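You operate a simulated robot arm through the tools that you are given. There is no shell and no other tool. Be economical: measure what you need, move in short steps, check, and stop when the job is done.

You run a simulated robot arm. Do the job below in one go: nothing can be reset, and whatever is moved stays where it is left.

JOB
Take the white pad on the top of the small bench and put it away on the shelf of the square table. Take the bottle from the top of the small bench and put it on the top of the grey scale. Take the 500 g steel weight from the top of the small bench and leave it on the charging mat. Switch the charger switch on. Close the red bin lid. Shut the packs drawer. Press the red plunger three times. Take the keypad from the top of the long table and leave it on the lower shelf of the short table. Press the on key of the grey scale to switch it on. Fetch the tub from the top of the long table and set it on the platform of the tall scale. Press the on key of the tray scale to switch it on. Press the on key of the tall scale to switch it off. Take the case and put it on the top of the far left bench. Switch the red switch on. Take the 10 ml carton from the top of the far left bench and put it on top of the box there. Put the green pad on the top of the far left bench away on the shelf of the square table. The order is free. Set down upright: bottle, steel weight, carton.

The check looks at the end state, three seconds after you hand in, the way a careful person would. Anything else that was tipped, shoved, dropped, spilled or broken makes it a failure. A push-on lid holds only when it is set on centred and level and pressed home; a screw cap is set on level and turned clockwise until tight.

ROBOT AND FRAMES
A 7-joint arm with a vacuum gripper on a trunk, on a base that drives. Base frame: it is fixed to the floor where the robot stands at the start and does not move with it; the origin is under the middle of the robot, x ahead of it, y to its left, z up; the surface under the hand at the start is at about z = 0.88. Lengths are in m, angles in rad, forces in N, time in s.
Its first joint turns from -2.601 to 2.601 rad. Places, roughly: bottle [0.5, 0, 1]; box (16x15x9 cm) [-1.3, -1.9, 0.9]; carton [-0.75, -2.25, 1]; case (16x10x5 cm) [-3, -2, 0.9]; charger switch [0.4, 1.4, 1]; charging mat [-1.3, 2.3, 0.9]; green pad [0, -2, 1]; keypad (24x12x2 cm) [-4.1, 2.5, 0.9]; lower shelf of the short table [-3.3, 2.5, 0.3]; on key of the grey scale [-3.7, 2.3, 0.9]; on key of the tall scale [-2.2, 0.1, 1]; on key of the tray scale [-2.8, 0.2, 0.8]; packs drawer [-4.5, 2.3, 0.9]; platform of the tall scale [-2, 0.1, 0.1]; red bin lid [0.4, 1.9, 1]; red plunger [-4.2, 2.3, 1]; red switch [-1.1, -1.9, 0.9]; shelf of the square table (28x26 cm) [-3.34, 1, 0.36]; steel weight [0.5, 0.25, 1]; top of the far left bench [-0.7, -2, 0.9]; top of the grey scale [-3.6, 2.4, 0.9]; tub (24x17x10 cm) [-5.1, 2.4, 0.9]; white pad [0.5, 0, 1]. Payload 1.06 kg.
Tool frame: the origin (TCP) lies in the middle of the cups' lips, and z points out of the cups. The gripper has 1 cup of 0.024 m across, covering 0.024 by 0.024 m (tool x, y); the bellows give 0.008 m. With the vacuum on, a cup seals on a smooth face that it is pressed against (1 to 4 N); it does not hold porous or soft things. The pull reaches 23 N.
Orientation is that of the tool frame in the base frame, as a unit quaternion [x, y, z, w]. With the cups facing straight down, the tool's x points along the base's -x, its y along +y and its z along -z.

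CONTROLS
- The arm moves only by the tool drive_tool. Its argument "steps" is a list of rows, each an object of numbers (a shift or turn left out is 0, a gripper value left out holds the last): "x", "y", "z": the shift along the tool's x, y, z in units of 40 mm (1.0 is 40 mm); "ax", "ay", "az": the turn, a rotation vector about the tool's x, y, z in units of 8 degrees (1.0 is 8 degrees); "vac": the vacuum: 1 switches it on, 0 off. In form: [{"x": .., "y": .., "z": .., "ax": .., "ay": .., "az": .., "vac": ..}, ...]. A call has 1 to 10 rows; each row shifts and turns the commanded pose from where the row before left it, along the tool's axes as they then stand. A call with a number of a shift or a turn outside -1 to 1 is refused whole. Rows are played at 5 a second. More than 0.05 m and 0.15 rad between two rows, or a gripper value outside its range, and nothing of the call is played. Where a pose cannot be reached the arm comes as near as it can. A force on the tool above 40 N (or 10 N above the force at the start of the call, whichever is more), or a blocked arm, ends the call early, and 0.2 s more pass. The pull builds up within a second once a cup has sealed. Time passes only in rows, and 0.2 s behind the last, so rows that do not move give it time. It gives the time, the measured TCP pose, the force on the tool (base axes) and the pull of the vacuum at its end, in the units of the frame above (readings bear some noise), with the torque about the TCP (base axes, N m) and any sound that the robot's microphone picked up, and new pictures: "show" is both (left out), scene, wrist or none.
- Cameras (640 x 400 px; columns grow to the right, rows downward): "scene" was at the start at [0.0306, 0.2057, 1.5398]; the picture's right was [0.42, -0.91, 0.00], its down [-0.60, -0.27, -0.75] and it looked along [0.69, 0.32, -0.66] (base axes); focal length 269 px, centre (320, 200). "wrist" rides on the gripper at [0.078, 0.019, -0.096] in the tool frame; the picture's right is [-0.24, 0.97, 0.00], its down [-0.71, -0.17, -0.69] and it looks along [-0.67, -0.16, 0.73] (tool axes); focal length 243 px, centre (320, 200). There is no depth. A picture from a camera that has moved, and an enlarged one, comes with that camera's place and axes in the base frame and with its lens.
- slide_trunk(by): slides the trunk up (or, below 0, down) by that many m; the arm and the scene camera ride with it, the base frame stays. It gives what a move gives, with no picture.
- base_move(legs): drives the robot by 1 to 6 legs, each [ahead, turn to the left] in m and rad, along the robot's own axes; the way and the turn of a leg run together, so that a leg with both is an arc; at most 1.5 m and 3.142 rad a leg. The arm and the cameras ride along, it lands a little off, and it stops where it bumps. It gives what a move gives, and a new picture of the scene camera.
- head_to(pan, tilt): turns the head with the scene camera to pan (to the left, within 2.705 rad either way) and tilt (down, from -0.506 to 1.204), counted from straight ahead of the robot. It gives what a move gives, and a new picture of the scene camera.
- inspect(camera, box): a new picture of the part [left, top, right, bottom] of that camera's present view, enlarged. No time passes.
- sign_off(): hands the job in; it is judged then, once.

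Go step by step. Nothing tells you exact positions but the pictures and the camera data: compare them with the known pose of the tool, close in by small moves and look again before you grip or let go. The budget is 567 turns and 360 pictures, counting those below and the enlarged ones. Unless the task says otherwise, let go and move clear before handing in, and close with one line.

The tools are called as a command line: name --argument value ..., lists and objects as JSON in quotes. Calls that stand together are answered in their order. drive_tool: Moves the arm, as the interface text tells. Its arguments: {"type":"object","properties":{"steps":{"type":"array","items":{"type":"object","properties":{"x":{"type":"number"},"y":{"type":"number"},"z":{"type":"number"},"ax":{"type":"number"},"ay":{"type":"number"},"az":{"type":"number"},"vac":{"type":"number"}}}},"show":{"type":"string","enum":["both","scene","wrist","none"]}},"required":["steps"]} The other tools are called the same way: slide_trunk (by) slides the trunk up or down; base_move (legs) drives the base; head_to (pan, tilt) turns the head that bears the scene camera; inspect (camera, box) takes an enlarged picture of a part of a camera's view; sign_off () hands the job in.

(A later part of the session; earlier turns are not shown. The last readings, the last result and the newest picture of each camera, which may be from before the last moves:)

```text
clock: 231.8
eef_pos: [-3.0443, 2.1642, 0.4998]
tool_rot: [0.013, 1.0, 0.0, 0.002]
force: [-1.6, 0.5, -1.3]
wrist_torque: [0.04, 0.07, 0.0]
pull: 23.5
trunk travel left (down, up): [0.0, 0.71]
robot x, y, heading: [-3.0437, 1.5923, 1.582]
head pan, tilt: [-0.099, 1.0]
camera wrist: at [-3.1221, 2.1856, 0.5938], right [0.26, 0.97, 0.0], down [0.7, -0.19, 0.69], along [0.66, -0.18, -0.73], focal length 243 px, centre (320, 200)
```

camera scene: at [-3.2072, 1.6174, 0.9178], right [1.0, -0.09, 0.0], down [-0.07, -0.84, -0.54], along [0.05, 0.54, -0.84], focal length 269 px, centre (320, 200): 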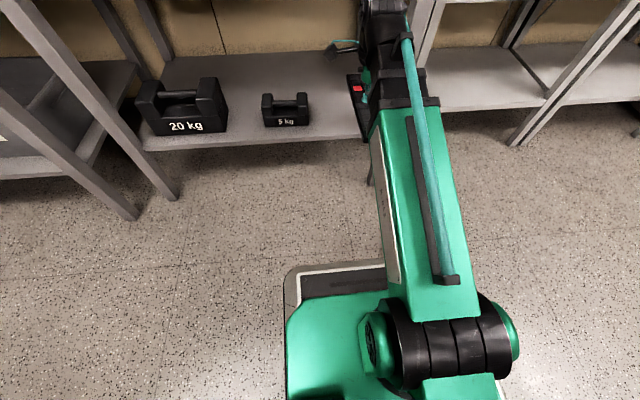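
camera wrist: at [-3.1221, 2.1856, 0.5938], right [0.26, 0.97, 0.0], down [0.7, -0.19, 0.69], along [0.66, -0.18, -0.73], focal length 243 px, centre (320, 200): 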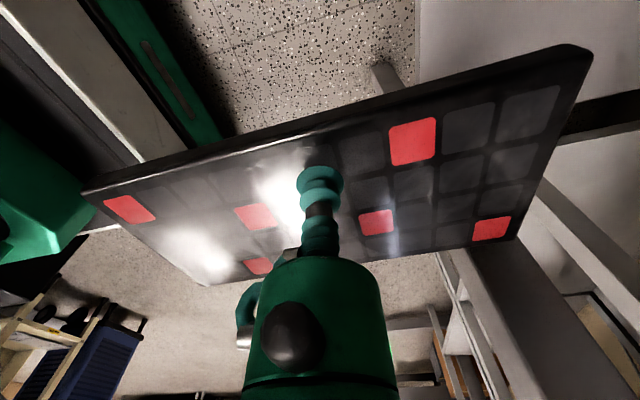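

drive_tool --steps '[{"x": 0.5}, {"z": 1}, {"z": 0.8}]' --show "none"

base_move --legs '[[0.1, 0]]'

drive_tool --steps '[{"y": 1}, {"y": 1}]' --show "both"

```text
clock: 232.6
eef_pos: [-3.0634, 2.1658, 0.429]
tool_rot: [0.012, 1.0, 0.0, 0.001]
force: [-0.1, 0.4, -1.9]
wrist_torque: [0.01, 0.06, 0.01]
pull: 22.4
trunk travel left (down, up): [0.0, 0.71]
robot x, y, heading: [-3.0461, 1.5947, 1.583]
head pan, tilt: [-0.099, 1.0]
```

```text
clock: 233.7
eef_pos: [-3.0648, 2.2675, 0.4287]
tool_rot: [0.013, 1.0, 0.0, 0.001]
force: [-0.4, -0.4, -2.2]
wrist_torque: [0.01, 0.03, 0.02]
pull: 23.2
trunk travel left (down, up): [0.0, 0.71]
robot x, y, heading: [-3.0416, 1.6965, 1.58]
head pan, tilt: [-0.099, 1.0]
camera scene: at [-3.2083, 1.7185, 0.9178], right [1.0, -0.09, 0.0], down [-0.07, -0.84, -0.54], along [0.05, 0.54, -0.84], focal length 269 px, centre (320, 200)
```

scene: 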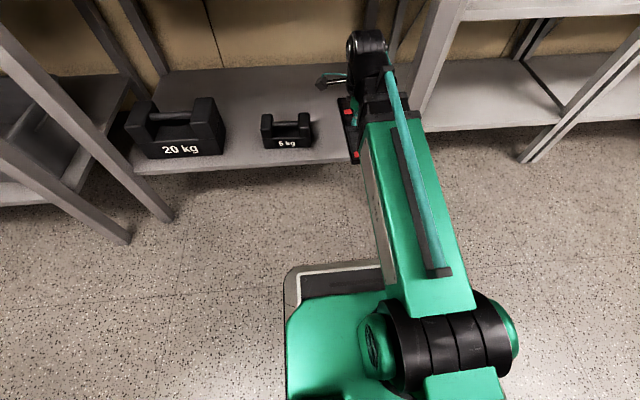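

```text
clock: 234.3
eef_pos: [-3.0628, 2.346, 0.4273]
tool_rot: [0.012, 1.0, 0.0, 0.001]
force: [-0.2, -0.1, -1.7]
wrist_torque: [0.03, 0.07, -0.01]
pull: 23.2
trunk travel left (down, up): [0.0, 0.71]
robot x, y, heading: [-3.0442, 1.6986, 1.581]
head pan, tilt: [-0.099, 1.0]
camera scene: at [-3.2083, 1.7184, 0.9178], right [1.0, -0.09, 0.0], down [-0.07, -0.84, -0.54], along [0.05, 0.54, -0.84], focal length 269 px, centre (320, 200)
camera wrist: at [-3.1406, 2.367, 0.5211], right [0.26, 0.97, 0.0], down [0.7, -0.19, 0.69], along [0.66, -0.18, -0.73], focal length 243 px, centre (320, 200)
```

scene: 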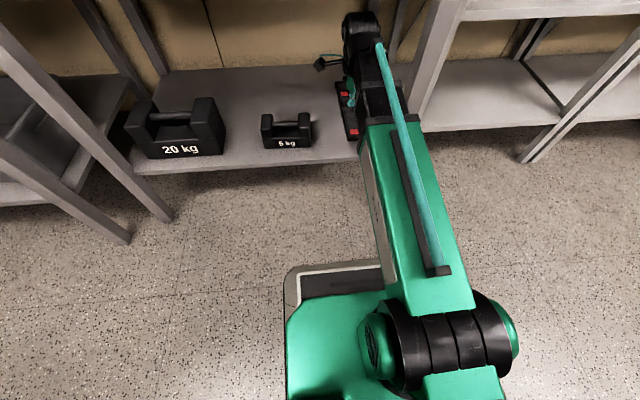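
wrist: 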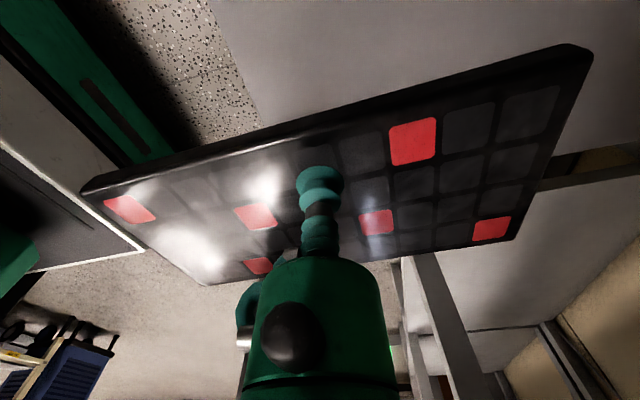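

drive_tool --steps '[{"y": 1}, {"y": 1.0}, {"y": 0.4}, {"z": 1}, {"z": 1}, {"z": 0.5}]' --show "both"

```text
clock: 235.7
eef_pos: [-3.0591, 2.4428, 0.3276]
tool_rot: [0.012, 1.0, 0.0, 0.002]
force: [-0.7, -0.1, -2.4]
wrist_torque: [0.05, 0.05, -0.02]
pull: 22.7
trunk travel left (down, up): [0.0, 0.71]
robot x, y, heading: [-3.0452, 1.692, 1.587]
head pan, tilt: [-0.099, 1.0]
camera scene: at [-3.2083, 1.7185, 0.9178], right [1.0, -0.09, 0.0], down [-0.07, -0.84, -0.54], along [0.05, 0.54, -0.84], focal length 269 px, centre (320, 200)
camera wrist: at [-3.1379, 2.4629, 0.4216], right [0.26, 0.97, 0.0], down [0.7, -0.19, 0.69], along [0.66, -0.18, -0.73], focal length 243 px, centre (320, 200)
```

scene: 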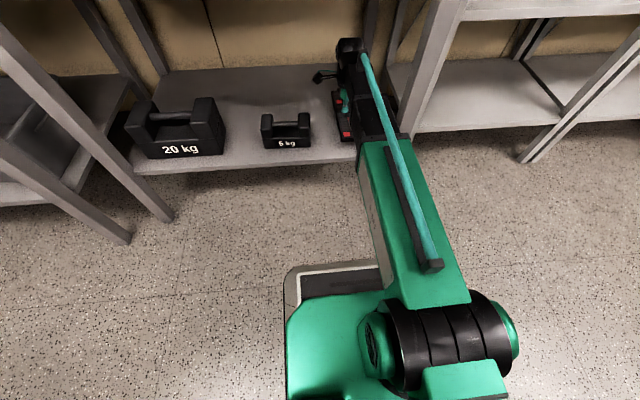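
wrist: 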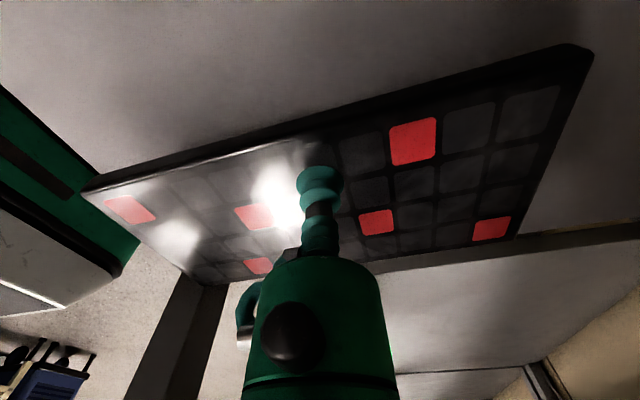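

drive_tool --steps '[{"y": 0.5}, {"z": 0.5}, {"z": 0.2}]' --show "none"

drive_tool --steps '[{"z": 0.15}, {"z": 0.1}, {"z": 0.1}]' --show "none"

```text
clock: 236.5
eef_pos: [-3.059, 2.462, 0.2985]
tool_rot: [0.012, 1.0, 0.0, 0.001]
force: [-0.3, -0.8, -2.4]
wrist_torque: [-0.04, 0.06, -0.02]
pull: 22.6
trunk travel left (down, up): [0.0, 0.71]
robot x, y, heading: [-3.0457, 1.7015, 1.585]
head pan, tilt: [-0.099, 1.0]
```

```text
clock: 237.3
eef_pos: [-3.0601, 2.4628, 0.288]
tool_rot: [0.012, 1.0, 0.001, 0.001]
force: [0.6, 0.7, 25.6]
wrist_torque: [-0.11, -0.04, 0.03]
pull: 23.0
trunk travel left (down, up): [0.0, 0.71]
robot x, y, heading: [-3.0444, 1.6949, 1.582]
head pan, tilt: [-0.099, 1.0]
```

Contact with the shelf. I release and lift off.

drive_tool --steps '[{"z": -0.12, "vac": 0}, {}, {}, {}, {"z": -0.2}, {"z": -0.8}, {"z": -1}]' --show "wrist"

```text
clock: 238.9
eef_pos: [-3.0596, 2.4626, 0.3713]
tool_rot: [0.012, 1.0, 0.0, 0.001]
force: [0.9, 0.4, 0.5]
wrist_torque: [0.03, 0.01, 0.01]
pull: 0.0
trunk travel left (down, up): [0.0, 0.71]
robot x, y, heading: [-3.0432, 1.6927, 1.579]
head pan, tilt: [-0.099, 1.0]
camera wrist: at [-3.1379, 2.4828, 0.4652], right [0.26, 0.97, 0.0], down [0.7, -0.19, 0.69], along [0.66, -0.18, -0.73], focal length 243 px, centre (320, 200)
```

wrist: 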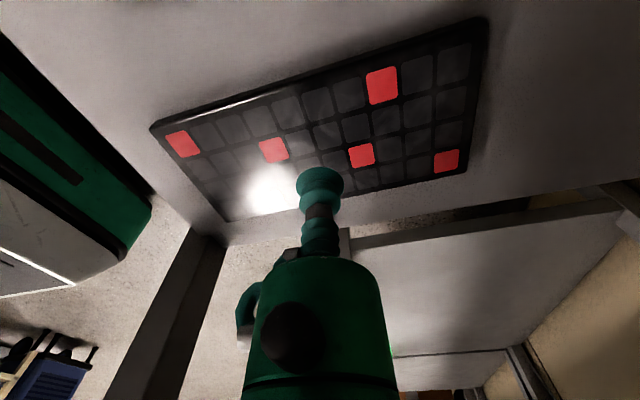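

The keypad lies on the lower shelf. I retract, turn left, restore the wrist yaw and raise the trunk.

drive_tool --steps '[{"z": -0.8}, {"y": -1}, {"y": -1}, {"y": -1}, {"y": -1}, {"y": -0.8}]' --show "none"

base_move --legs '[[-0.09, 0], [0, 1.56]]'

slide_trunk --by 0.6

drive_tool --steps '[{"az": -1}, {"az": -1}, {"az": -1}, {"az": -1}, {"az": -1}, {"az": -1}]' --show "none"

drive_tool --steps '[{"az": -1}, {"az": -1}, {"az": -1}, {"az": -1}, {"az": -1}, {"az": -0.25}]' --show "none"

```text
clock: 240.3
eef_pos: [-3.0628, 2.2705, 0.4043]
tool_rot: [0.012, 1.0, 0.0, 0.001]
force: [-1.4, 0.4, 0.6]
wrist_torque: [-0.01, -0.02, 0.02]
pull: 0.0
trunk travel left (down, up): [0.0, 0.71]
robot x, y, heading: [-3.0447, 1.6941, 1.579]
head pan, tilt: [-0.099, 1.0]
```

```text
clock: 245.3
eef_pos: [-3.6182, 1.5876, 0.403]
tool_rot: [-0.699, 0.715, 0.001, 0.001]
force: [-0.4, 0.9, 0.6]
wrist_torque: [-0.01, 0.0, -0.05]
pull: 0.1
trunk travel left (down, up): [0.0, 0.71]
robot x, y, heading: [-3.0426, 1.609, -3.129]
head pan, tilt: [-0.099, 1.0]
camera scene: at [-3.0663, 1.4437, 0.9178], right [0.09, 1.0, 0.0], down [0.84, -0.07, -0.54], along [-0.54, 0.05, -0.84], focal length 269 px, centre (320, 200)
```

scene: 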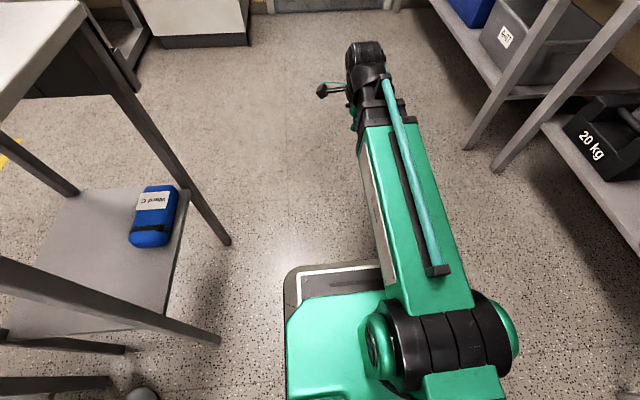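

```text
refused: 0.6 is not a number from -0.4 to 0.4
```

```text
clock: 246.7
eef_pos: [-3.6188, 1.5871, 0.4028]
tool_rot: [0.93, -0.368, 0.001, -0.002]
force: [0.9, -0.2, 0.2]
wrist_torque: [0.01, -0.01, 0.0]
pull: 0.1
trunk travel left (down, up): [0.0, 0.71]
robot x, y, heading: [-3.0441, 1.6069, -3.128]
head pan, tilt: [-0.099, 1.0]
```

```text
clock: 248.1
eef_pos: [-3.6179, 1.5868, 0.4034]
tool_rot: [1.0, -0.01, 0.001, -0.001]
force: [0.0, 0.1, -0.3]
wrist_torque: [-0.01, 0.0, 0.01]
pull: 0.2
trunk travel left (down, up): [0.0, 0.71]
robot x, y, heading: [-3.0442, 1.6077, -3.128]
head pan, tilt: [-0.099, 1.0]
```

slide_trunk --by 0.4

slide_trunk --by 0.2

drive_tool --steps '[{"z": -1}, {"x": -1}, {"x": -1}, {"z": -1}, {"x": -1}, {"z": -1}]' --show "none"

base_move --legs '[[0, 0.02], [1.2, 0]]'

head_to --pan -0.6 --tilt 0.75

```text
clock: 251.9
eef_pos: [-3.6186, 1.5862, 0.8031]
tool_rot: [1.0, -0.011, -0.001, -0.001]
force: [1.0, 0.2, -1.0]
wrist_torque: [-0.04, 0.0, 0.03]
pull: 0.1
trunk travel left (down, up): [-0.4, 0.31]
robot x, y, heading: [-3.0414, 1.6044, -3.137]
head pan, tilt: [-0.099, 1.0]
```

```text
clock: 254.1
eef_pos: [-3.6168, 1.5871, 1.0028]
tool_rot: [1.0, -0.011, 0.0, -0.001]
force: [0.0, 0.3, -0.2]
wrist_torque: [-0.02, -0.03, 0.0]
pull: 0.1
trunk travel left (down, up): [-0.6, 0.11]
robot x, y, heading: [-3.0419, 1.6096, -3.132]
head pan, tilt: [-0.099, 1.0]
```

```text
clock: 255.5
eef_pos: [-3.7364, 1.59, 1.1239]
tool_rot: [1.0, -0.012, 0.001, -0.001]
force: [-0.9, -0.4, -0.6]
wrist_torque: [0.0, -0.04, 0.0]
pull: 0.0
trunk travel left (down, up): [-0.6, 0.11]
robot x, y, heading: [-3.0443, 1.6064, -3.129]
head pan, tilt: [-0.099, 1.0]
```

```text
clock: 261.9
eef_pos: [-4.9289, 1.5371, 1.1236]
tool_rot: [1.0, -0.002, 0.0, 0.0]
force: [-0.9, 0.0, 0.3]
wrist_torque: [0.0, 0.02, 0.01]
pull: 0.1
trunk travel left (down, up): [-0.6, 0.11]
robot x, y, heading: [-4.2387, 1.5659, -3.111]
head pan, tilt: [-0.099, 1.0]
camera scene: at [-4.2555, 1.4047, 1.5178], right [0.07, 1.0, 0.0], down [0.84, -0.06, -0.54], along [-0.54, 0.04, -0.84], focal length 269 px, centre (320, 200)
```

scene: 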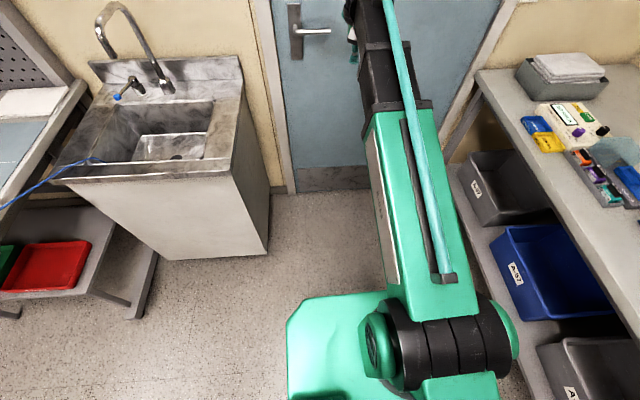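

```text
clock: 262.8
eef_pos: [-4.9287, 1.5375, 1.1237]
tool_rot: [1.0, 0.0, 0.0, -0.001]
force: [-0.6, 0.5, 0.4]
wrist_torque: [0.0, 0.01, 0.0]
pull: 0.1
trunk travel left (down, up): [-0.6, 0.11]
robot x, y, heading: [-4.2375, 1.5671, -3.107]
head pan, tilt: [-0.6, 0.75]
camera scene: at [-4.2558, 1.4446, 1.5369], right [0.54, 0.84, 0.0], down [0.58, -0.37, -0.73], along [-0.62, 0.39, -0.68], focal length 269 px, centre (320, 200)
```

scene: 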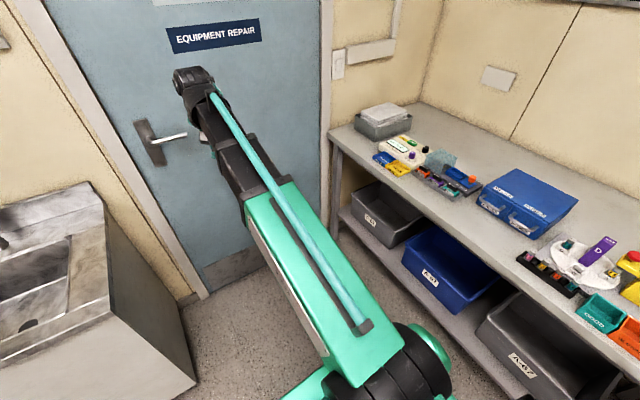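

inspect --camera "scene" --box '[320, 80, 480, 190]'

```text
3.64 times, centred on (400, 135) of scene
camera zoom: at [-4.2558, 1.4446, 1.5369], right [0.54, 0.84, 0.0], down [0.58, -0.37, -0.73], along [-0.62, 0.39, -0.68], focal length 978 px, centre (29, 436)
```

zoom: 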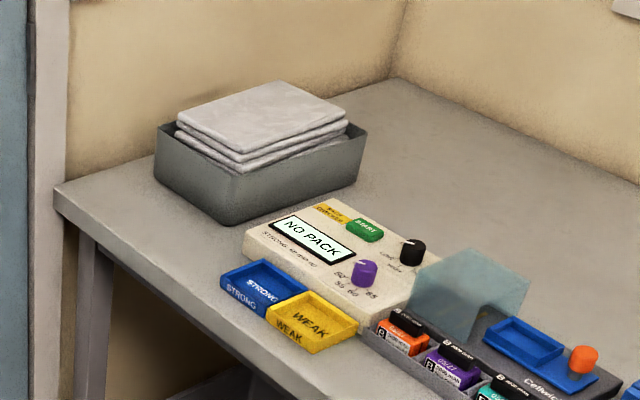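

The tub holds folded cloths, so it needs a side-wall grip. I move closer to look at it with the wrist camera.

base_move --legs '[[0.38, 0], [0, -1.6]]'

head_to --pan 0.3 --tilt 0.8

```text
clock: 264.9
eef_pos: [-5.2502, 1.5278, 1.1239]
tool_rot: [1.0, -0.001, 0.007, -0.001]
force: [3.0, 1.3, 1.8]
wrist_torque: [-0.04, 0.36, 0.0]
pull: 0.0
trunk travel left (down, up): [-0.6, 0.11]
robot x, y, heading: [-4.5692, 1.5564, -3.114]
head pan, tilt: [-0.6, 0.75]
stopped in leg 1: the force on the tool passed its limit at 82 N (the readings are from after the stop); the commanded pose is now the measured one
camera scene: at [-4.5844, 1.4341, 1.5369], right [0.54, 0.84, 0.0], down [0.57, -0.37, -0.73], along [-0.62, 0.39, -0.68], focal length 269 px, centre (320, 200)
```

scene: 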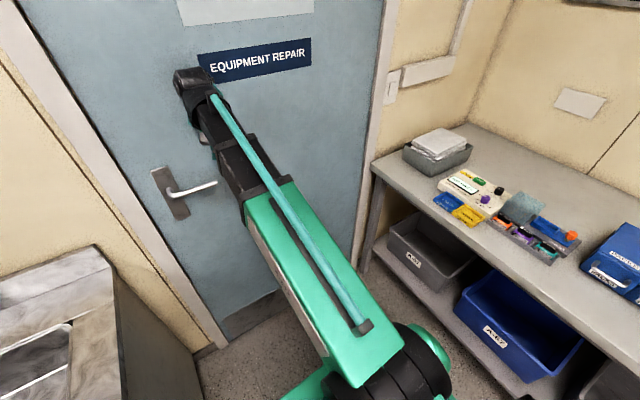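

```text
clock: 266.1
eef_pos: [-5.2512, 1.5269, 1.1232]
tool_rot: [1.0, -0.001, 0.007, -0.002]
force: [5.5, -0.1, 1.0]
wrist_torque: [-0.05, 0.54, 0.08]
pull: 0.0
trunk travel left (down, up): [-0.6, 0.11]
robot x, y, heading: [-4.5643, 1.5591, -3.112]
head pan, tilt: [0.3, 0.799]
camera scene: at [-4.5906, 1.3632, 1.5329], right [-0.33, 0.95, 0.0], down [0.68, 0.23, -0.7], along [-0.66, -0.23, -0.72], focal length 269 px, centre (320, 200)
```

scene: 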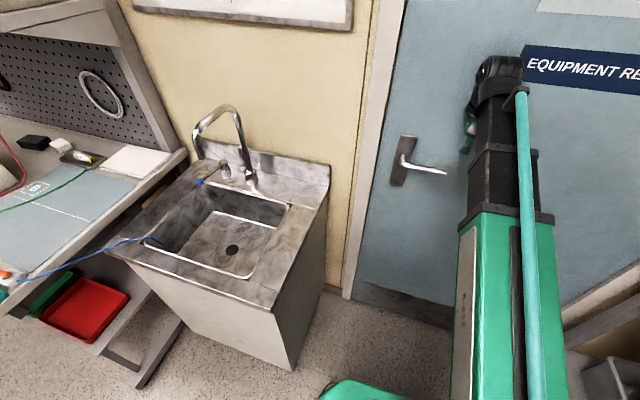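

The wrist touched the door; I back off slightly and turn right.

base_move --legs '[[-0.05, 0]]'

drive_tool --steps '[{"x": 1, "z": 0.5}, {"x": 1, "z": 0.5}, {"z": 0.5, "ay": 0.1}]' --show "none"

base_move --legs '[[0.05, 0], [0, -1.6]]'

head_to --pan 0.35 --tilt 0.7

```text
clock: 267.0
eef_pos: [-5.2013, 1.5285, 1.1232]
tool_rot: [1.0, -0.001, 0.006, 0.0]
force: [0.4, -0.5, -0.2]
wrist_torque: [0.0, 0.01, -0.03]
pull: 0.0
trunk travel left (down, up): [-0.6, 0.11]
robot x, y, heading: [-4.5163, 1.5643, -3.112]
head pan, tilt: [0.3, 0.799]
camera scene: at [-4.541, 1.3647, 1.5329], right [-0.33, 0.95, 0.0], down [0.68, 0.23, -0.7], along [-0.66, -0.23, -0.72], focal length 269 px, centre (320, 200)
```

scene: 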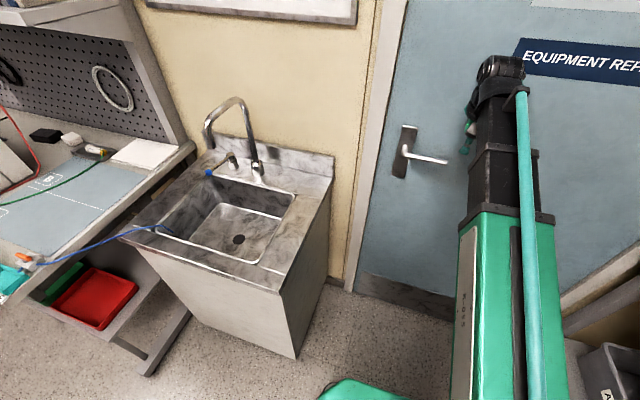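

```text
clock: 267.8
eef_pos: [-5.1213, 1.5296, 1.0641]
tool_rot: [1.0, -0.001, 0.015, -0.001]
force: [0.4, 0.1, 1.0]
wrist_torque: [-0.01, -0.01, 0.03]
pull: 0.1
trunk travel left (down, up): [-0.6, 0.11]
robot x, y, heading: [-4.5141, 1.5578, -3.112]
head pan, tilt: [0.3, 0.799]
```

```text
clock: 272.6
eef_pos: [-4.5845, 2.1645, 1.0649]
tool_rot: [-0.7, 0.714, -0.01, -0.009]
force: [-0.8, 0.1, -0.3]
wrist_torque: [-0.01, 0.0, -0.03]
pull: 0.1
trunk travel left (down, up): [-0.6, 0.11]
robot x, y, heading: [-4.5638, 1.5589, 1.585]
head pan, tilt: [0.3, 0.799]
camera scene: at [-4.7608, 1.5874, 1.5329], right [0.95, 0.31, 0.0], down [0.22, -0.68, -0.7], along [-0.22, 0.66, -0.72], focal length 269 px, centre (320, 200)
```

scene: 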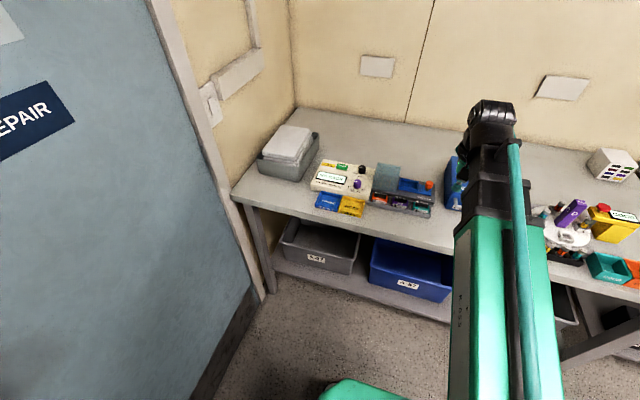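

```text
clock: 273.3
eef_pos: [-4.5844, 2.1649, 1.064]
tool_rot: [-0.7, 0.714, -0.011, -0.009]
force: [0.4, -0.2, 0.5]
wrist_torque: [-0.06, 0.01, 0.01]
pull: 0.0
trunk travel left (down, up): [-0.6, 0.11]
robot x, y, heading: [-4.5636, 1.5546, 1.582]
head pan, tilt: [0.351, 0.7]
camera scene: at [-4.7662, 1.59, 1.5411], right [0.93, 0.36, 0.0], down [0.23, -0.6, -0.76], along [-0.27, 0.71, -0.64], focal length 269 px, centre (320, 200)
```

scene: 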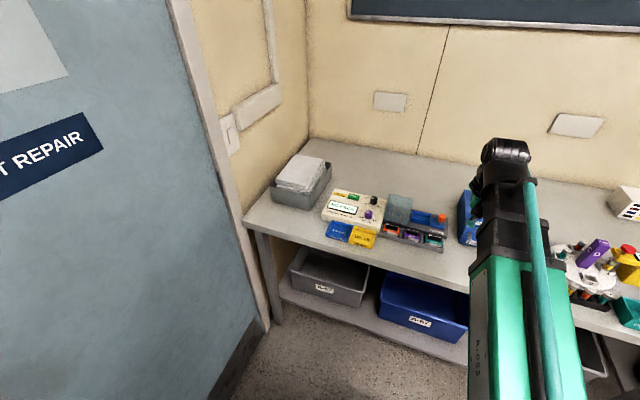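

inspect --camera "scene" --box '[240, 130, 420, 250]'

inspect --camera "scene" --box '[250, 140, 350, 220]'

```text
3.33 times, centred on (330, 190) of scene
camera zoom: at [-4.7662, 1.59, 1.5411], right [0.93, 0.36, 0.0], down [0.23, -0.6, -0.76], along [-0.27, 0.71, -0.64], focal length 896 px, centre (287, 233)
```

zoom: 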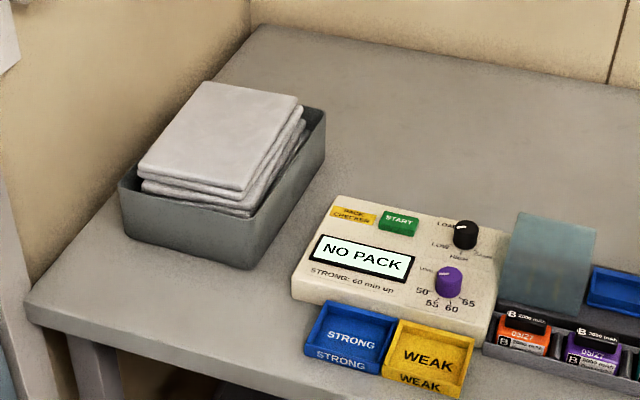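

```text
5.00 times, centred on (300, 180) of scene
camera zoom: at [-4.7662, 1.59, 1.5411], right [0.93, 0.36, 0.0], down [0.23, -0.6, -0.76], along [-0.27, 0.71, -0.64], focal length 1344 px, centre (420, 300)
```

zoom: 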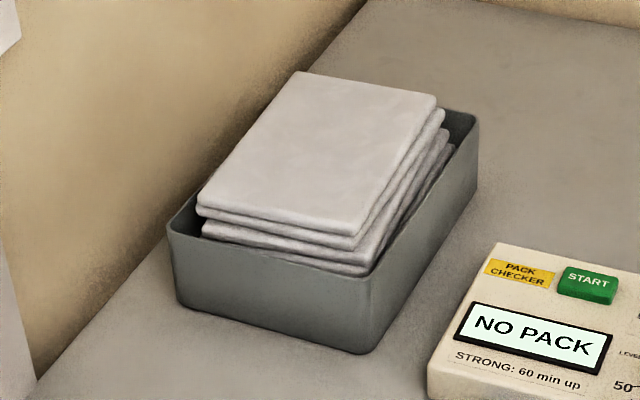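

I'll try a side-wall grip on the tub's front wall with the tool horizontal. First I move over to its side, high, and turn the wrist.

drive_tool --steps '[{"z": -1, "ay": -0.2}, {"y": 1}, {"y": 1}, {"y": 1}, {"y": 1}, {"y": 1}, {"y": 1}, {"y": 1}, {"y": 1}, {"y": 1}]' --show "none"

drive_tool --steps '[{"az": -1}, {"az": -1}, {"az": -1}, {"az": -1}, {"az": -1}, {"az": -1}, {"az": -1}, {"az": -1}, {"az": -1}, {"az": -1}]' --show "none"

drive_tool --steps '[{"az": -1}, {"az": -0.25}, {"ax": 1}, {"ax": 1}, {"ax": 1}, {"ax": 1}]' --show "both"

```text
clock: 275.5
eef_pos: [-4.946, 2.1718, 1.1054]
tool_rot: [-0.701, 0.713, -0.001, 0.0]
force: [0.8, -0.1, 0.9]
wrist_torque: [-0.01, 0.02, 0.01]
pull: 0.0
trunk travel left (down, up): [-0.6, 0.11]
robot x, y, heading: [-4.5664, 1.5583, 1.584]
head pan, tilt: [0.351, 0.7]
```

```text
clock: 277.7
eef_pos: [-4.9451, 2.1725, 1.1037]
tool_rot: [0.995, -0.096, 0.001, 0.0]
force: [-0.3, 0.0, -0.5]
wrist_torque: [0.0, 0.02, -0.01]
pull: 0.1
trunk travel left (down, up): [-0.6, 0.11]
robot x, y, heading: [-4.5646, 1.5606, 1.583]
head pan, tilt: [0.351, 0.7]
```

```text
clock: 279.1
eef_pos: [-4.9443, 2.1719, 1.1029]
tool_rot: [0.961, -0.009, 0.004, -0.277]
force: [0.0, -1.0, 0.2]
wrist_torque: [-0.02, 0.03, -0.03]
pull: 0.1
trunk travel left (down, up): [-0.6, 0.11]
robot x, y, heading: [-4.5665, 1.5594, 1.584]
head pan, tilt: [0.351, 0.7]
camera scene: at [-4.7663, 1.5898, 1.5411], right [0.93, 0.36, 0.0], down [0.23, -0.6, -0.77], along [-0.27, 0.71, -0.64], focal length 269 px, centre (320, 200)
camera wrist: at [-4.8677, 2.1041, 1.1733], right [-0.25, -0.82, -0.52], down [-0.71, -0.21, 0.67], along [-0.65, 0.54, -0.53], focal length 243 px, centre (320, 200)
```

scene: 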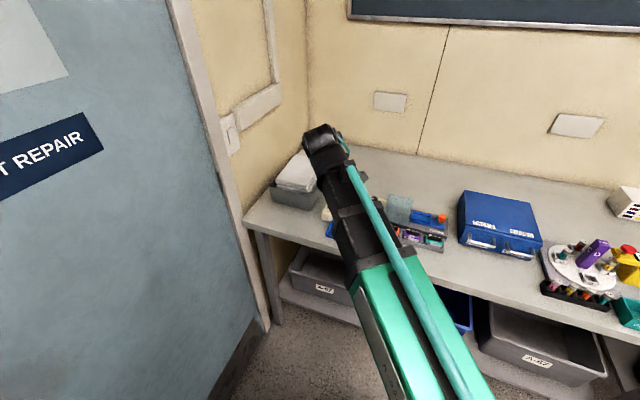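
wrist: 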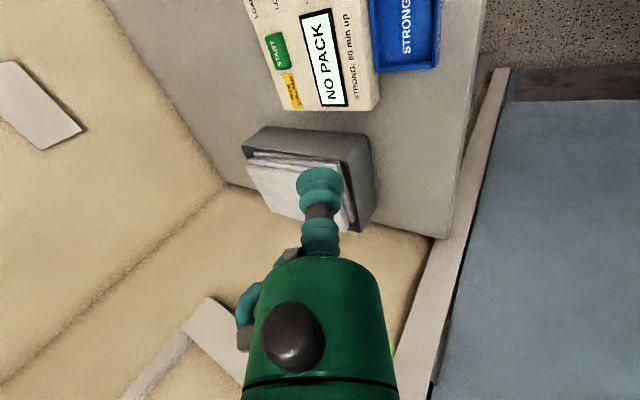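

drive_tool --steps '[{"x": -1}, {"x": -1}, {"x": -1}, {"x": -1}, {"x": -0.8}, {"ax": 1}, {"ax": 1}, {"ax": 1}, {"ax": 1}]' --show "none"

drive_tool --steps '[{"ax": 1}, {"ax": 1}, {"ax": 1}, {"ax": 0.25}]' --show "both"

```text
clock: 281.1
eef_pos: [-5.1377, 2.1772, 1.1038]
tool_rot: [0.848, -0.008, 0.006, -0.531]
force: [-0.4, -0.8, 0.9]
wrist_torque: [0.01, -0.04, 0.0]
pull: 0.2
trunk travel left (down, up): [-0.6, 0.11]
robot x, y, heading: [-4.5664, 1.5543, 1.585]
head pan, tilt: [0.351, 0.7]
```

```text
clock: 282.1
eef_pos: [-5.1365, 2.1768, 1.1028]
tool_rot: [-0.706, 0.006, -0.008, 0.708]
force: [0.8, -0.7, -0.3]
wrist_torque: [-0.02, -0.01, -0.01]
pull: 0.0
trunk travel left (down, up): [-0.6, 0.11]
robot x, y, heading: [-4.5666, 1.5583, 1.582]
head pan, tilt: [0.351, 0.7]
camera scene: at [-4.7664, 1.59, 1.5411], right [0.93, 0.36, 0.0], down [0.23, -0.6, -0.76], along [-0.27, 0.71, -0.64], focal length 269 px, centre (320, 200)
camera wrist: at [-5.0608, 2.0795, 1.0832], right [-0.23, 0.01, -0.97], down [-0.72, -0.67, 0.17], along [-0.65, 0.74, 0.16], focal length 243 px, centre (320, 200)
```

scene: 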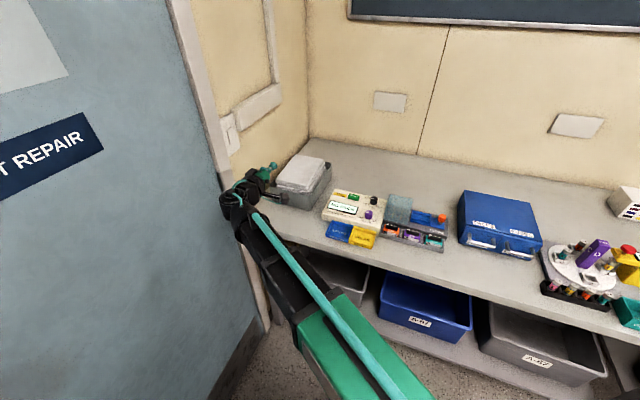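
wrist: 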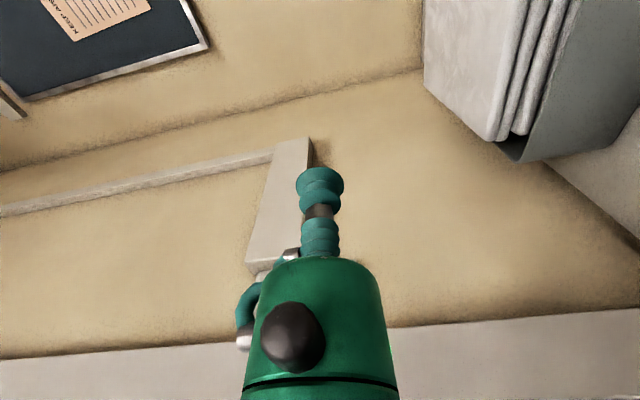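

drive_tool --steps '[{"y": 1}, {"y": 1}, {"y": 1}, {"y": 1}, {"y": 0.6}]' --show "wrist"

inspect --camera "scene" --box '[210, 130, 370, 250]'

```text
clock: 283.3
eef_pos: [-5.136, 2.1774, 0.9189]
tool_rot: [-0.707, 0.006, -0.007, 0.707]
force: [0.6, 0.2, -0.6]
wrist_torque: [0.04, 0.02, 0.03]
pull: 0.1
trunk travel left (down, up): [-0.6, 0.11]
robot x, y, heading: [-4.5679, 1.5574, 1.592]
head pan, tilt: [0.351, 0.7]
camera wrist: at [-5.0595, 2.0806, 0.8978], right [-0.23, 0.0, -0.97], down [-0.72, -0.67, 0.17], along [-0.65, 0.74, 0.16], focal length 243 px, centre (320, 200)
```

wrist: 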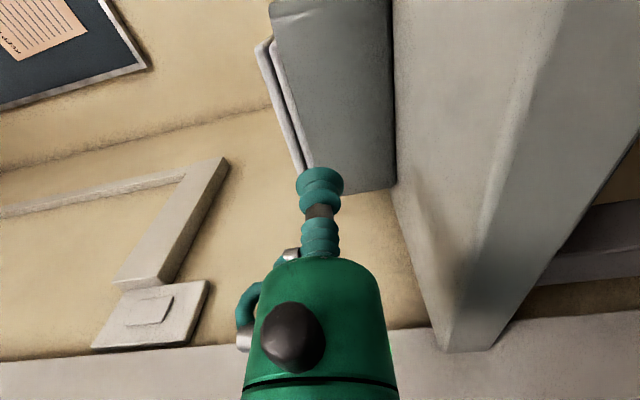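

```text
3.33 times, centred on (290, 190) of scene
camera zoom: at [-4.7665, 1.59, 1.5411], right [0.93, 0.36, 0.0], down [0.23, -0.6, -0.76], along [-0.27, 0.71, -0.64], focal length 896 px, centre (420, 233)
```

zoom: 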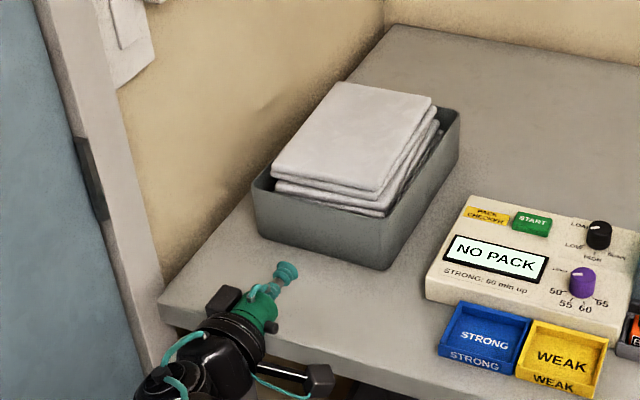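

drive_tool --steps '[{"z": 1, "vac": 1}, {"z": 0.9}, {"z": 0.25}, {"z": 0.15}]' --show "none"

```text
clock: 284.3
eef_pos: [-5.1347, 2.2688, 0.9191]
tool_rot: [0.708, -0.006, 0.007, -0.707]
force: [-0.5, -1.1, -0.6]
wrist_torque: [0.01, 0.01, -0.01]
pull: 23.6
trunk travel left (down, up): [-0.6, 0.11]
robot x, y, heading: [-4.5649, 1.5582, 1.59]
head pan, tilt: [0.351, 0.7]
```

Sealed on the front wall. I test with a tiny lift.

drive_tool --steps '[{"y": -0.1}, {"y": -0.15}, {}]' --show "none"

inspect --camera "scene" --box '[210, 130, 370, 250]'

```text
clock: 285.1
eef_pos: [-5.1352, 2.2687, 0.9285]
tool_rot: [0.708, -0.007, 0.007, -0.706]
force: [0.6, -0.2, -3.2]
wrist_torque: [-0.08, -0.07, -0.03]
pull: 22.8
trunk travel left (down, up): [-0.6, 0.11]
robot x, y, heading: [-4.5654, 1.558, 1.583]
head pan, tilt: [0.351, 0.7]
```

```text
3.33 times, centred on (290, 190) of scene
camera zoom: at [-4.7666, 1.5902, 1.5411], right [0.93, 0.36, 0.0], down [0.23, -0.6, -0.76], along [-0.27, 0.71, -0.64], focal length 896 px, centre (420, 233)
```

zoom: 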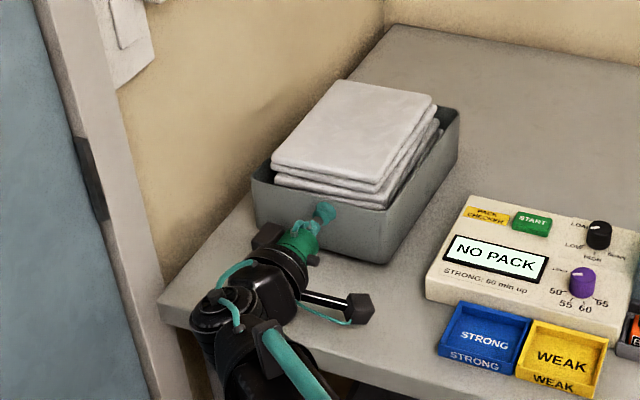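

drive_tool --steps '[{"y": -0.15}, {"y": -0.15}, {}]' --show "none"

inspect --camera "scene" --box '[210, 130, 370, 250]'

```text
clock: 285.9
eef_pos: [-5.1352, 2.2698, 0.9408]
tool_rot: [-0.707, 0.006, -0.008, 0.707]
force: [0.5, 0.4, -2.8]
wrist_torque: [-0.05, 0.07, -0.05]
pull: 22.7
trunk travel left (down, up): [-0.6, 0.11]
robot x, y, heading: [-4.5628, 1.559, 1.584]
head pan, tilt: [0.351, 0.7]
```

```text
3.33 times, centred on (290, 190) of scene
camera zoom: at [-4.7666, 1.5902, 1.5411], right [0.93, 0.36, 0.0], down [0.23, -0.6, -0.76], along [-0.27, 0.71, -0.64], focal length 896 px, centre (420, 233)
```

zoom: 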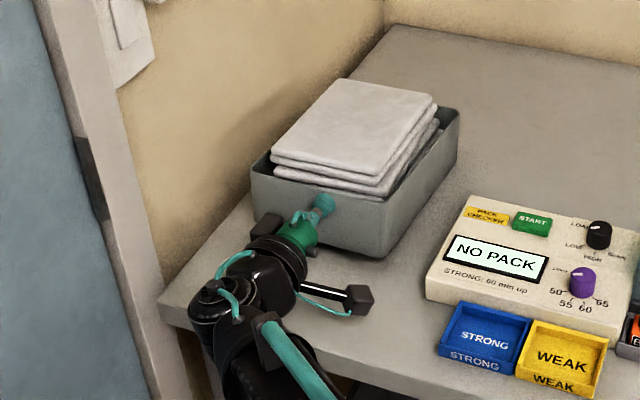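

The rear does not lift: the seal hinges. I set it back down, release, and test whether the top surface of the contents seals.

drive_tool --steps '[{"y": 0.2}, {"y": 0.2}, {"y": 0.13}, {"vac": 0}, {}, {}, {}, {"z": -0.5}, {"z": -1}, {"z": -1}]' --show "wrist"

inspect --camera "scene" --box '[210, 130, 370, 250]'

```text
clock: 288.1
eef_pos: [-5.1362, 2.1667, 0.92]
tool_rot: [0.708, -0.007, 0.008, -0.706]
force: [-0.4, 0.3, 0.5]
wrist_torque: [0.01, -0.01, -0.02]
pull: 0.1
trunk travel left (down, up): [-0.6, 0.11]
robot x, y, heading: [-4.5671, 1.5587, 1.586]
head pan, tilt: [0.351, 0.7]
camera wrist: at [-5.06, 2.0702, 0.8997], right [-0.23, 0.0, -0.97], down [-0.72, -0.67, 0.17], along [-0.65, 0.74, 0.16], focal length 243 px, centre (320, 200)
```

wrist: 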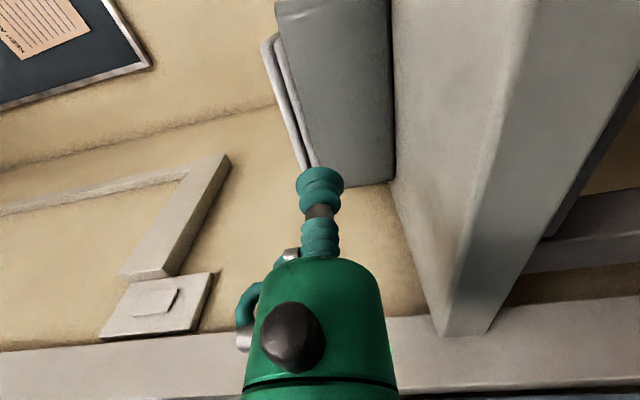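

```text
3.33 times, centred on (290, 190) of scene
camera zoom: at [-4.7663, 1.5897, 1.5411], right [0.93, 0.36, 0.0], down [0.23, -0.6, -0.77], along [-0.27, 0.71, -0.64], focal length 896 px, centre (420, 233)
```

zoom: 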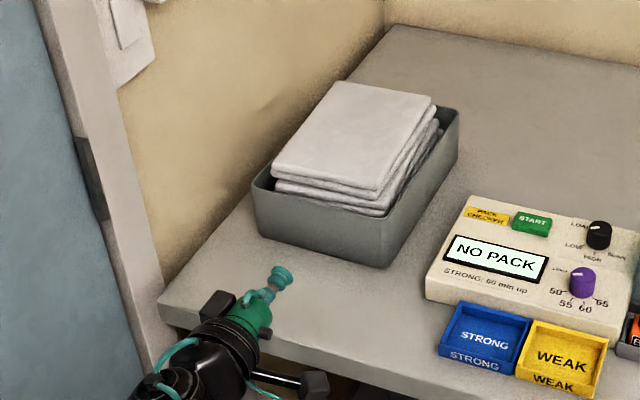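

drive_tool --steps '[{"y": -1}, {"y": -1}, {"y": -1}, {"y": -1}, {"y": -1}, {"ax": -1}, {"ax": -1}, {"ax": -1}, {"ax": -1}, {"ax": -1}]' --show "none"

drive_tool --steps '[{"ax": -1}, {"ax": -1}, {"ax": -1}, {"ax": -1}, {"ax": -1}, {"ax": -1}, {"ax": -0.25}]' --show "none"

```text
clock: 290.3
eef_pos: [-5.1379, 2.1689, 1.1201]
tool_rot: [0.907, -0.008, 0.005, -0.421]
force: [0.6, -0.9, -0.2]
wrist_torque: [-0.04, 0.02, -0.01]
pull: 0.1
trunk travel left (down, up): [-0.6, 0.11]
robot x, y, heading: [-4.5671, 1.556, 1.587]
head pan, tilt: [0.351, 0.7]
```

```text
clock: 291.9
eef_pos: [-5.1377, 2.1686, 1.1223]
tool_rot: [1.0, -0.01, 0.0, 0.0]
force: [-0.2, -1.1, 0.1]
wrist_torque: [-0.01, -0.02, 0.01]
pull: 0.1
trunk travel left (down, up): [-0.6, 0.11]
robot x, y, heading: [-4.5643, 1.5587, 1.59]
head pan, tilt: [0.351, 0.7]
```

drive_tool --steps '[{"y": -1}, {"y": -1}, {"y": -1}, {"y": -1}, {"x": 0.6}, {"z": 1}, {"z": 1}]' --show "both"

```text
clock: 293.5
eef_pos: [-5.1087, 2.3287, 1.0393]
tool_rot: [1.0, -0.009, 0.0, 0.001]
force: [-0.1, 0.6, 0.3]
wrist_torque: [0.01, 0.01, 0.01]
pull: 0.1
trunk travel left (down, up): [-0.6, 0.11]
robot x, y, heading: [-4.5699, 1.559, 1.585]
head pan, tilt: [0.351, 0.7]
camera scene: at [-4.7667, 1.5904, 1.5411], right [0.93, 0.36, 0.0], down [0.23, -0.6, -0.76], along [-0.27, 0.71, -0.64], focal length 269 px, centre (320, 200)
camera wrist: at [-5.0316, 2.3088, 1.1331], right [-0.25, -0.97, 0.0], down [-0.71, 0.19, 0.68], along [-0.66, 0.17, -0.73], focal length 243 px, centre (320, 200)
```

scene: 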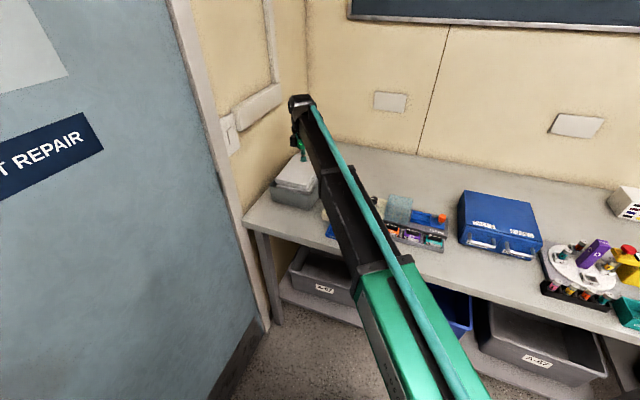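
wrist: 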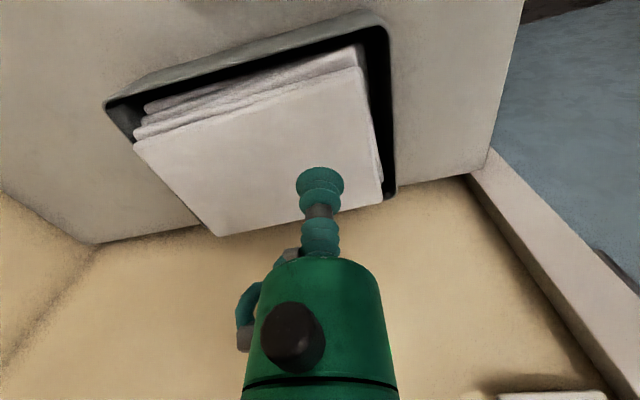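

drive_tool --steps '[{"z": 0.5, "vac": 1}, {"z": 0.3}, {"z": 0.15}, {}, {}]' --show "none"

```text
clock: 294.7
eef_pos: [-5.1092, 2.3297, 1.0026]
tool_rot: [1.0, -0.01, 0.001, -0.001]
force: [0.1, 0.3, -0.5]
wrist_torque: [0.01, 0.0, -0.03]
pull: 0.1
trunk travel left (down, up): [-0.6, 0.11]
robot x, y, heading: [-4.566, 1.5564, 1.586]
head pan, tilt: [0.351, 0.7]
```

drive_tool --steps '[{"z": 0.15}, {"z": 0.15}, {"z": 0.15}, {}, {}]' --show "none"

```text
clock: 295.9
eef_pos: [-5.1102, 2.3276, 0.9841]
tool_rot: [1.0, -0.01, 0.001, 0.001]
force: [-0.9, -0.3, 0.5]
wrist_torque: [0.02, 0.03, -0.01]
pull: 0.1
trunk travel left (down, up): [-0.6, 0.11]
robot x, y, heading: [-4.5666, 1.5584, 1.581]
head pan, tilt: [0.351, 0.7]
```

drive_tool --steps '[{"z": 0.15}, {"z": 0.15}, {"z": 0.1}, {}, {}]' --show "none"

```text
clock: 297.1
eef_pos: [-5.1099, 2.3278, 0.9684]
tool_rot: [1.0, -0.01, 0.001, 0.0]
force: [-0.3, -0.1, 0.4]
wrist_torque: [0.01, -0.03, -0.06]
pull: 0.1
trunk travel left (down, up): [-0.6, 0.11]
robot x, y, heading: [-4.5659, 1.5527, 1.589]
head pan, tilt: [0.351, 0.7]
```

drive_tool --steps '[{"z": 0.12}, {"z": 0.12}, {}, {}]' --show "none"

inspect --camera "wrist" --box '[180, 60, 460, 235]'

```text
clock: 298.1
eef_pos: [-5.1098, 2.3291, 0.9596]
tool_rot: [1.0, -0.01, 0.001, -0.001]
force: [-3.2, 4.0, 11.0]
wrist_torque: [-0.01, 0.01, 0.01]
pull: 23.3
trunk travel left (down, up): [-0.6, 0.11]
robot x, y, heading: [-4.5621, 1.5568, 1.587]
head pan, tilt: [0.351, 0.7]
```

```text
2.29 times, centred on (320, 148) of wrist
camera zoom: at [-5.0316, 2.3075, 1.0537], right [-0.25, -0.97, 0.0], down [-0.71, 0.18, 0.68], along [-0.66, 0.18, -0.73], focal length 555 px, centre (320, 320)
```

zoom: 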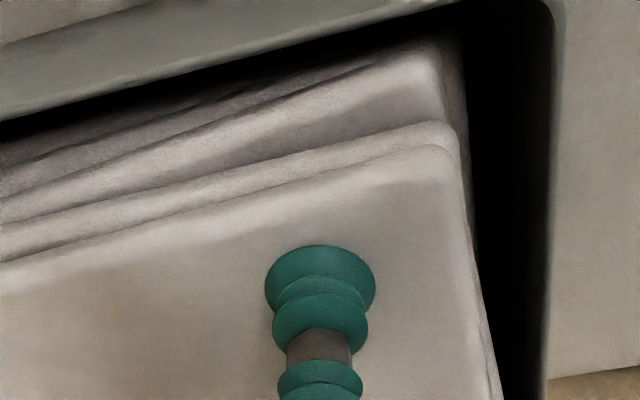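

It seals on the top. I release and re-grip over the tub's centre.

drive_tool --steps '[{"vac": 0}, {}, {}, {"z": -0.5}, {"z": -1}, {"z": -1}]' --show "none"

base_move --legs '[[0.07, 0]]'

inspect --camera "wrist" --box '[0, 0, 640, 400]'

```text
clock: 299.5
eef_pos: [-5.1087, 2.3294, 1.0596]
tool_rot: [1.0, -0.01, 0.001, 0.0]
force: [0.8, -0.8, -0.4]
wrist_torque: [0.01, -0.01, 0.0]
pull: 0.2
trunk travel left (down, up): [-0.6, 0.11]
robot x, y, heading: [-4.5649, 1.5554, 1.585]
head pan, tilt: [0.351, 0.7]
```

```text
clock: 300.5
eef_pos: [-5.1103, 2.4, 1.0585]
tool_rot: [1.0, -0.009, 0.001, 0.002]
force: [0.9, 0.8, 0.6]
wrist_torque: [0.01, -0.01, -0.01]
pull: 0.0
trunk travel left (down, up): [-0.6, 0.11]
robot x, y, heading: [-4.5616, 1.626, 1.587]
head pan, tilt: [0.351, 0.7]
camera scene: at [-4.7675, 1.6611, 1.5411], right [0.93, 0.36, 0.0], down [0.23, -0.6, -0.76], along [-0.27, 0.71, -0.64], focal length 269 px, centre (320, 200)
```

scene: 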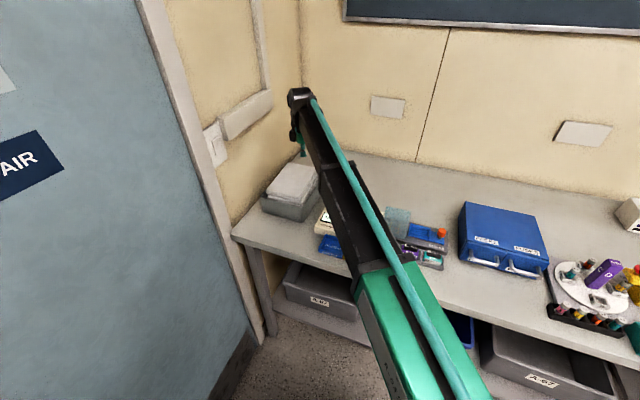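

```text
1.00 times, centred on (320, 200) of wrist (not enlarged: the box is as wide or as high as the picture)
camera zoom: at [-5.0332, 2.379, 1.1525], right [-0.25, -0.97, 0.0], down [-0.71, 0.19, 0.68], along [-0.66, 0.17, -0.73], focal length 243 px, centre (320, 200)
```

zoom: 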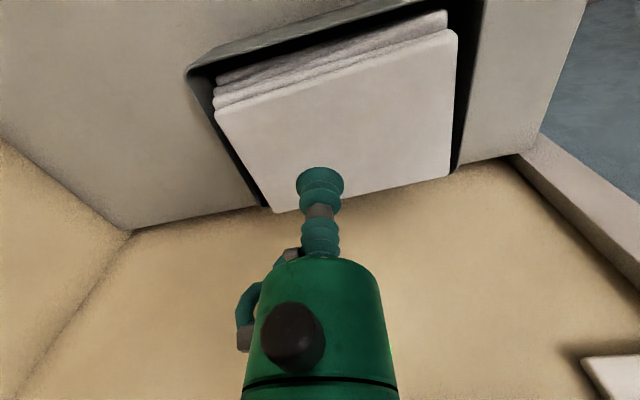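

drive_tool --steps '[{"x": -0.67, "y": 0.45}, {"z": 1}, {"z": 1}, {"z": 0.25, "vac": 1}, {"z": 0.12}, {"z": 0.08}, {}, {}]' --show "none"

```text
clock: 302.3
eef_pos: [-5.1375, 2.3808, 0.96]
tool_rot: [1.0, -0.01, 0.001, 0.0]
force: [-0.5, 0.8, 0.6]
wrist_torque: [-0.01, -0.01, -0.04]
pull: 22.7
trunk travel left (down, up): [-0.6, 0.11]
robot x, y, heading: [-4.5683, 1.6274, 1.584]
head pan, tilt: [0.351, 0.7]
```

Sealed near the centre. A small test lift.

drive_tool --steps '[{"z": -0.2}, {"z": -0.3}, {}]' --show "none"

inspect --camera "scene" --box '[210, 130, 370, 250]'

```text
clock: 303.1
eef_pos: [-5.1392, 2.3823, 0.9813]
tool_rot: [1.0, -0.009, 0.001, 0.0]
force: [-0.1, 0.4, -4.7]
wrist_torque: [0.02, -0.01, 0.01]
pull: 22.9
trunk travel left (down, up): [-0.6, 0.11]
robot x, y, heading: [-4.567, 1.6284, 1.585]
head pan, tilt: [0.351, 0.7]
```

```text
3.33 times, centred on (290, 190) of scene
camera zoom: at [-4.7675, 1.6603, 1.5411], right [0.93, 0.36, 0.0], down [0.23, -0.6, -0.76], along [-0.27, 0.71, -0.64], focal length 896 px, centre (420, 233)
```

zoom: 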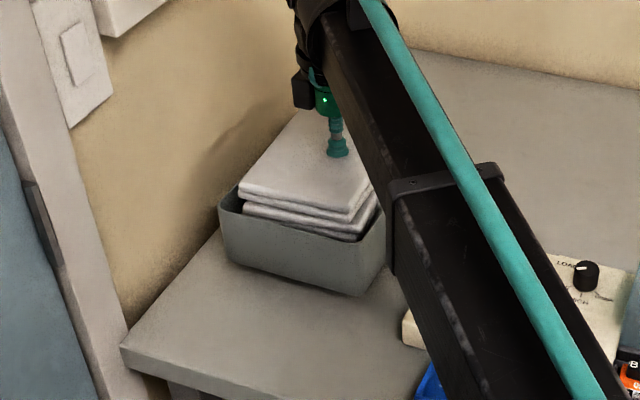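

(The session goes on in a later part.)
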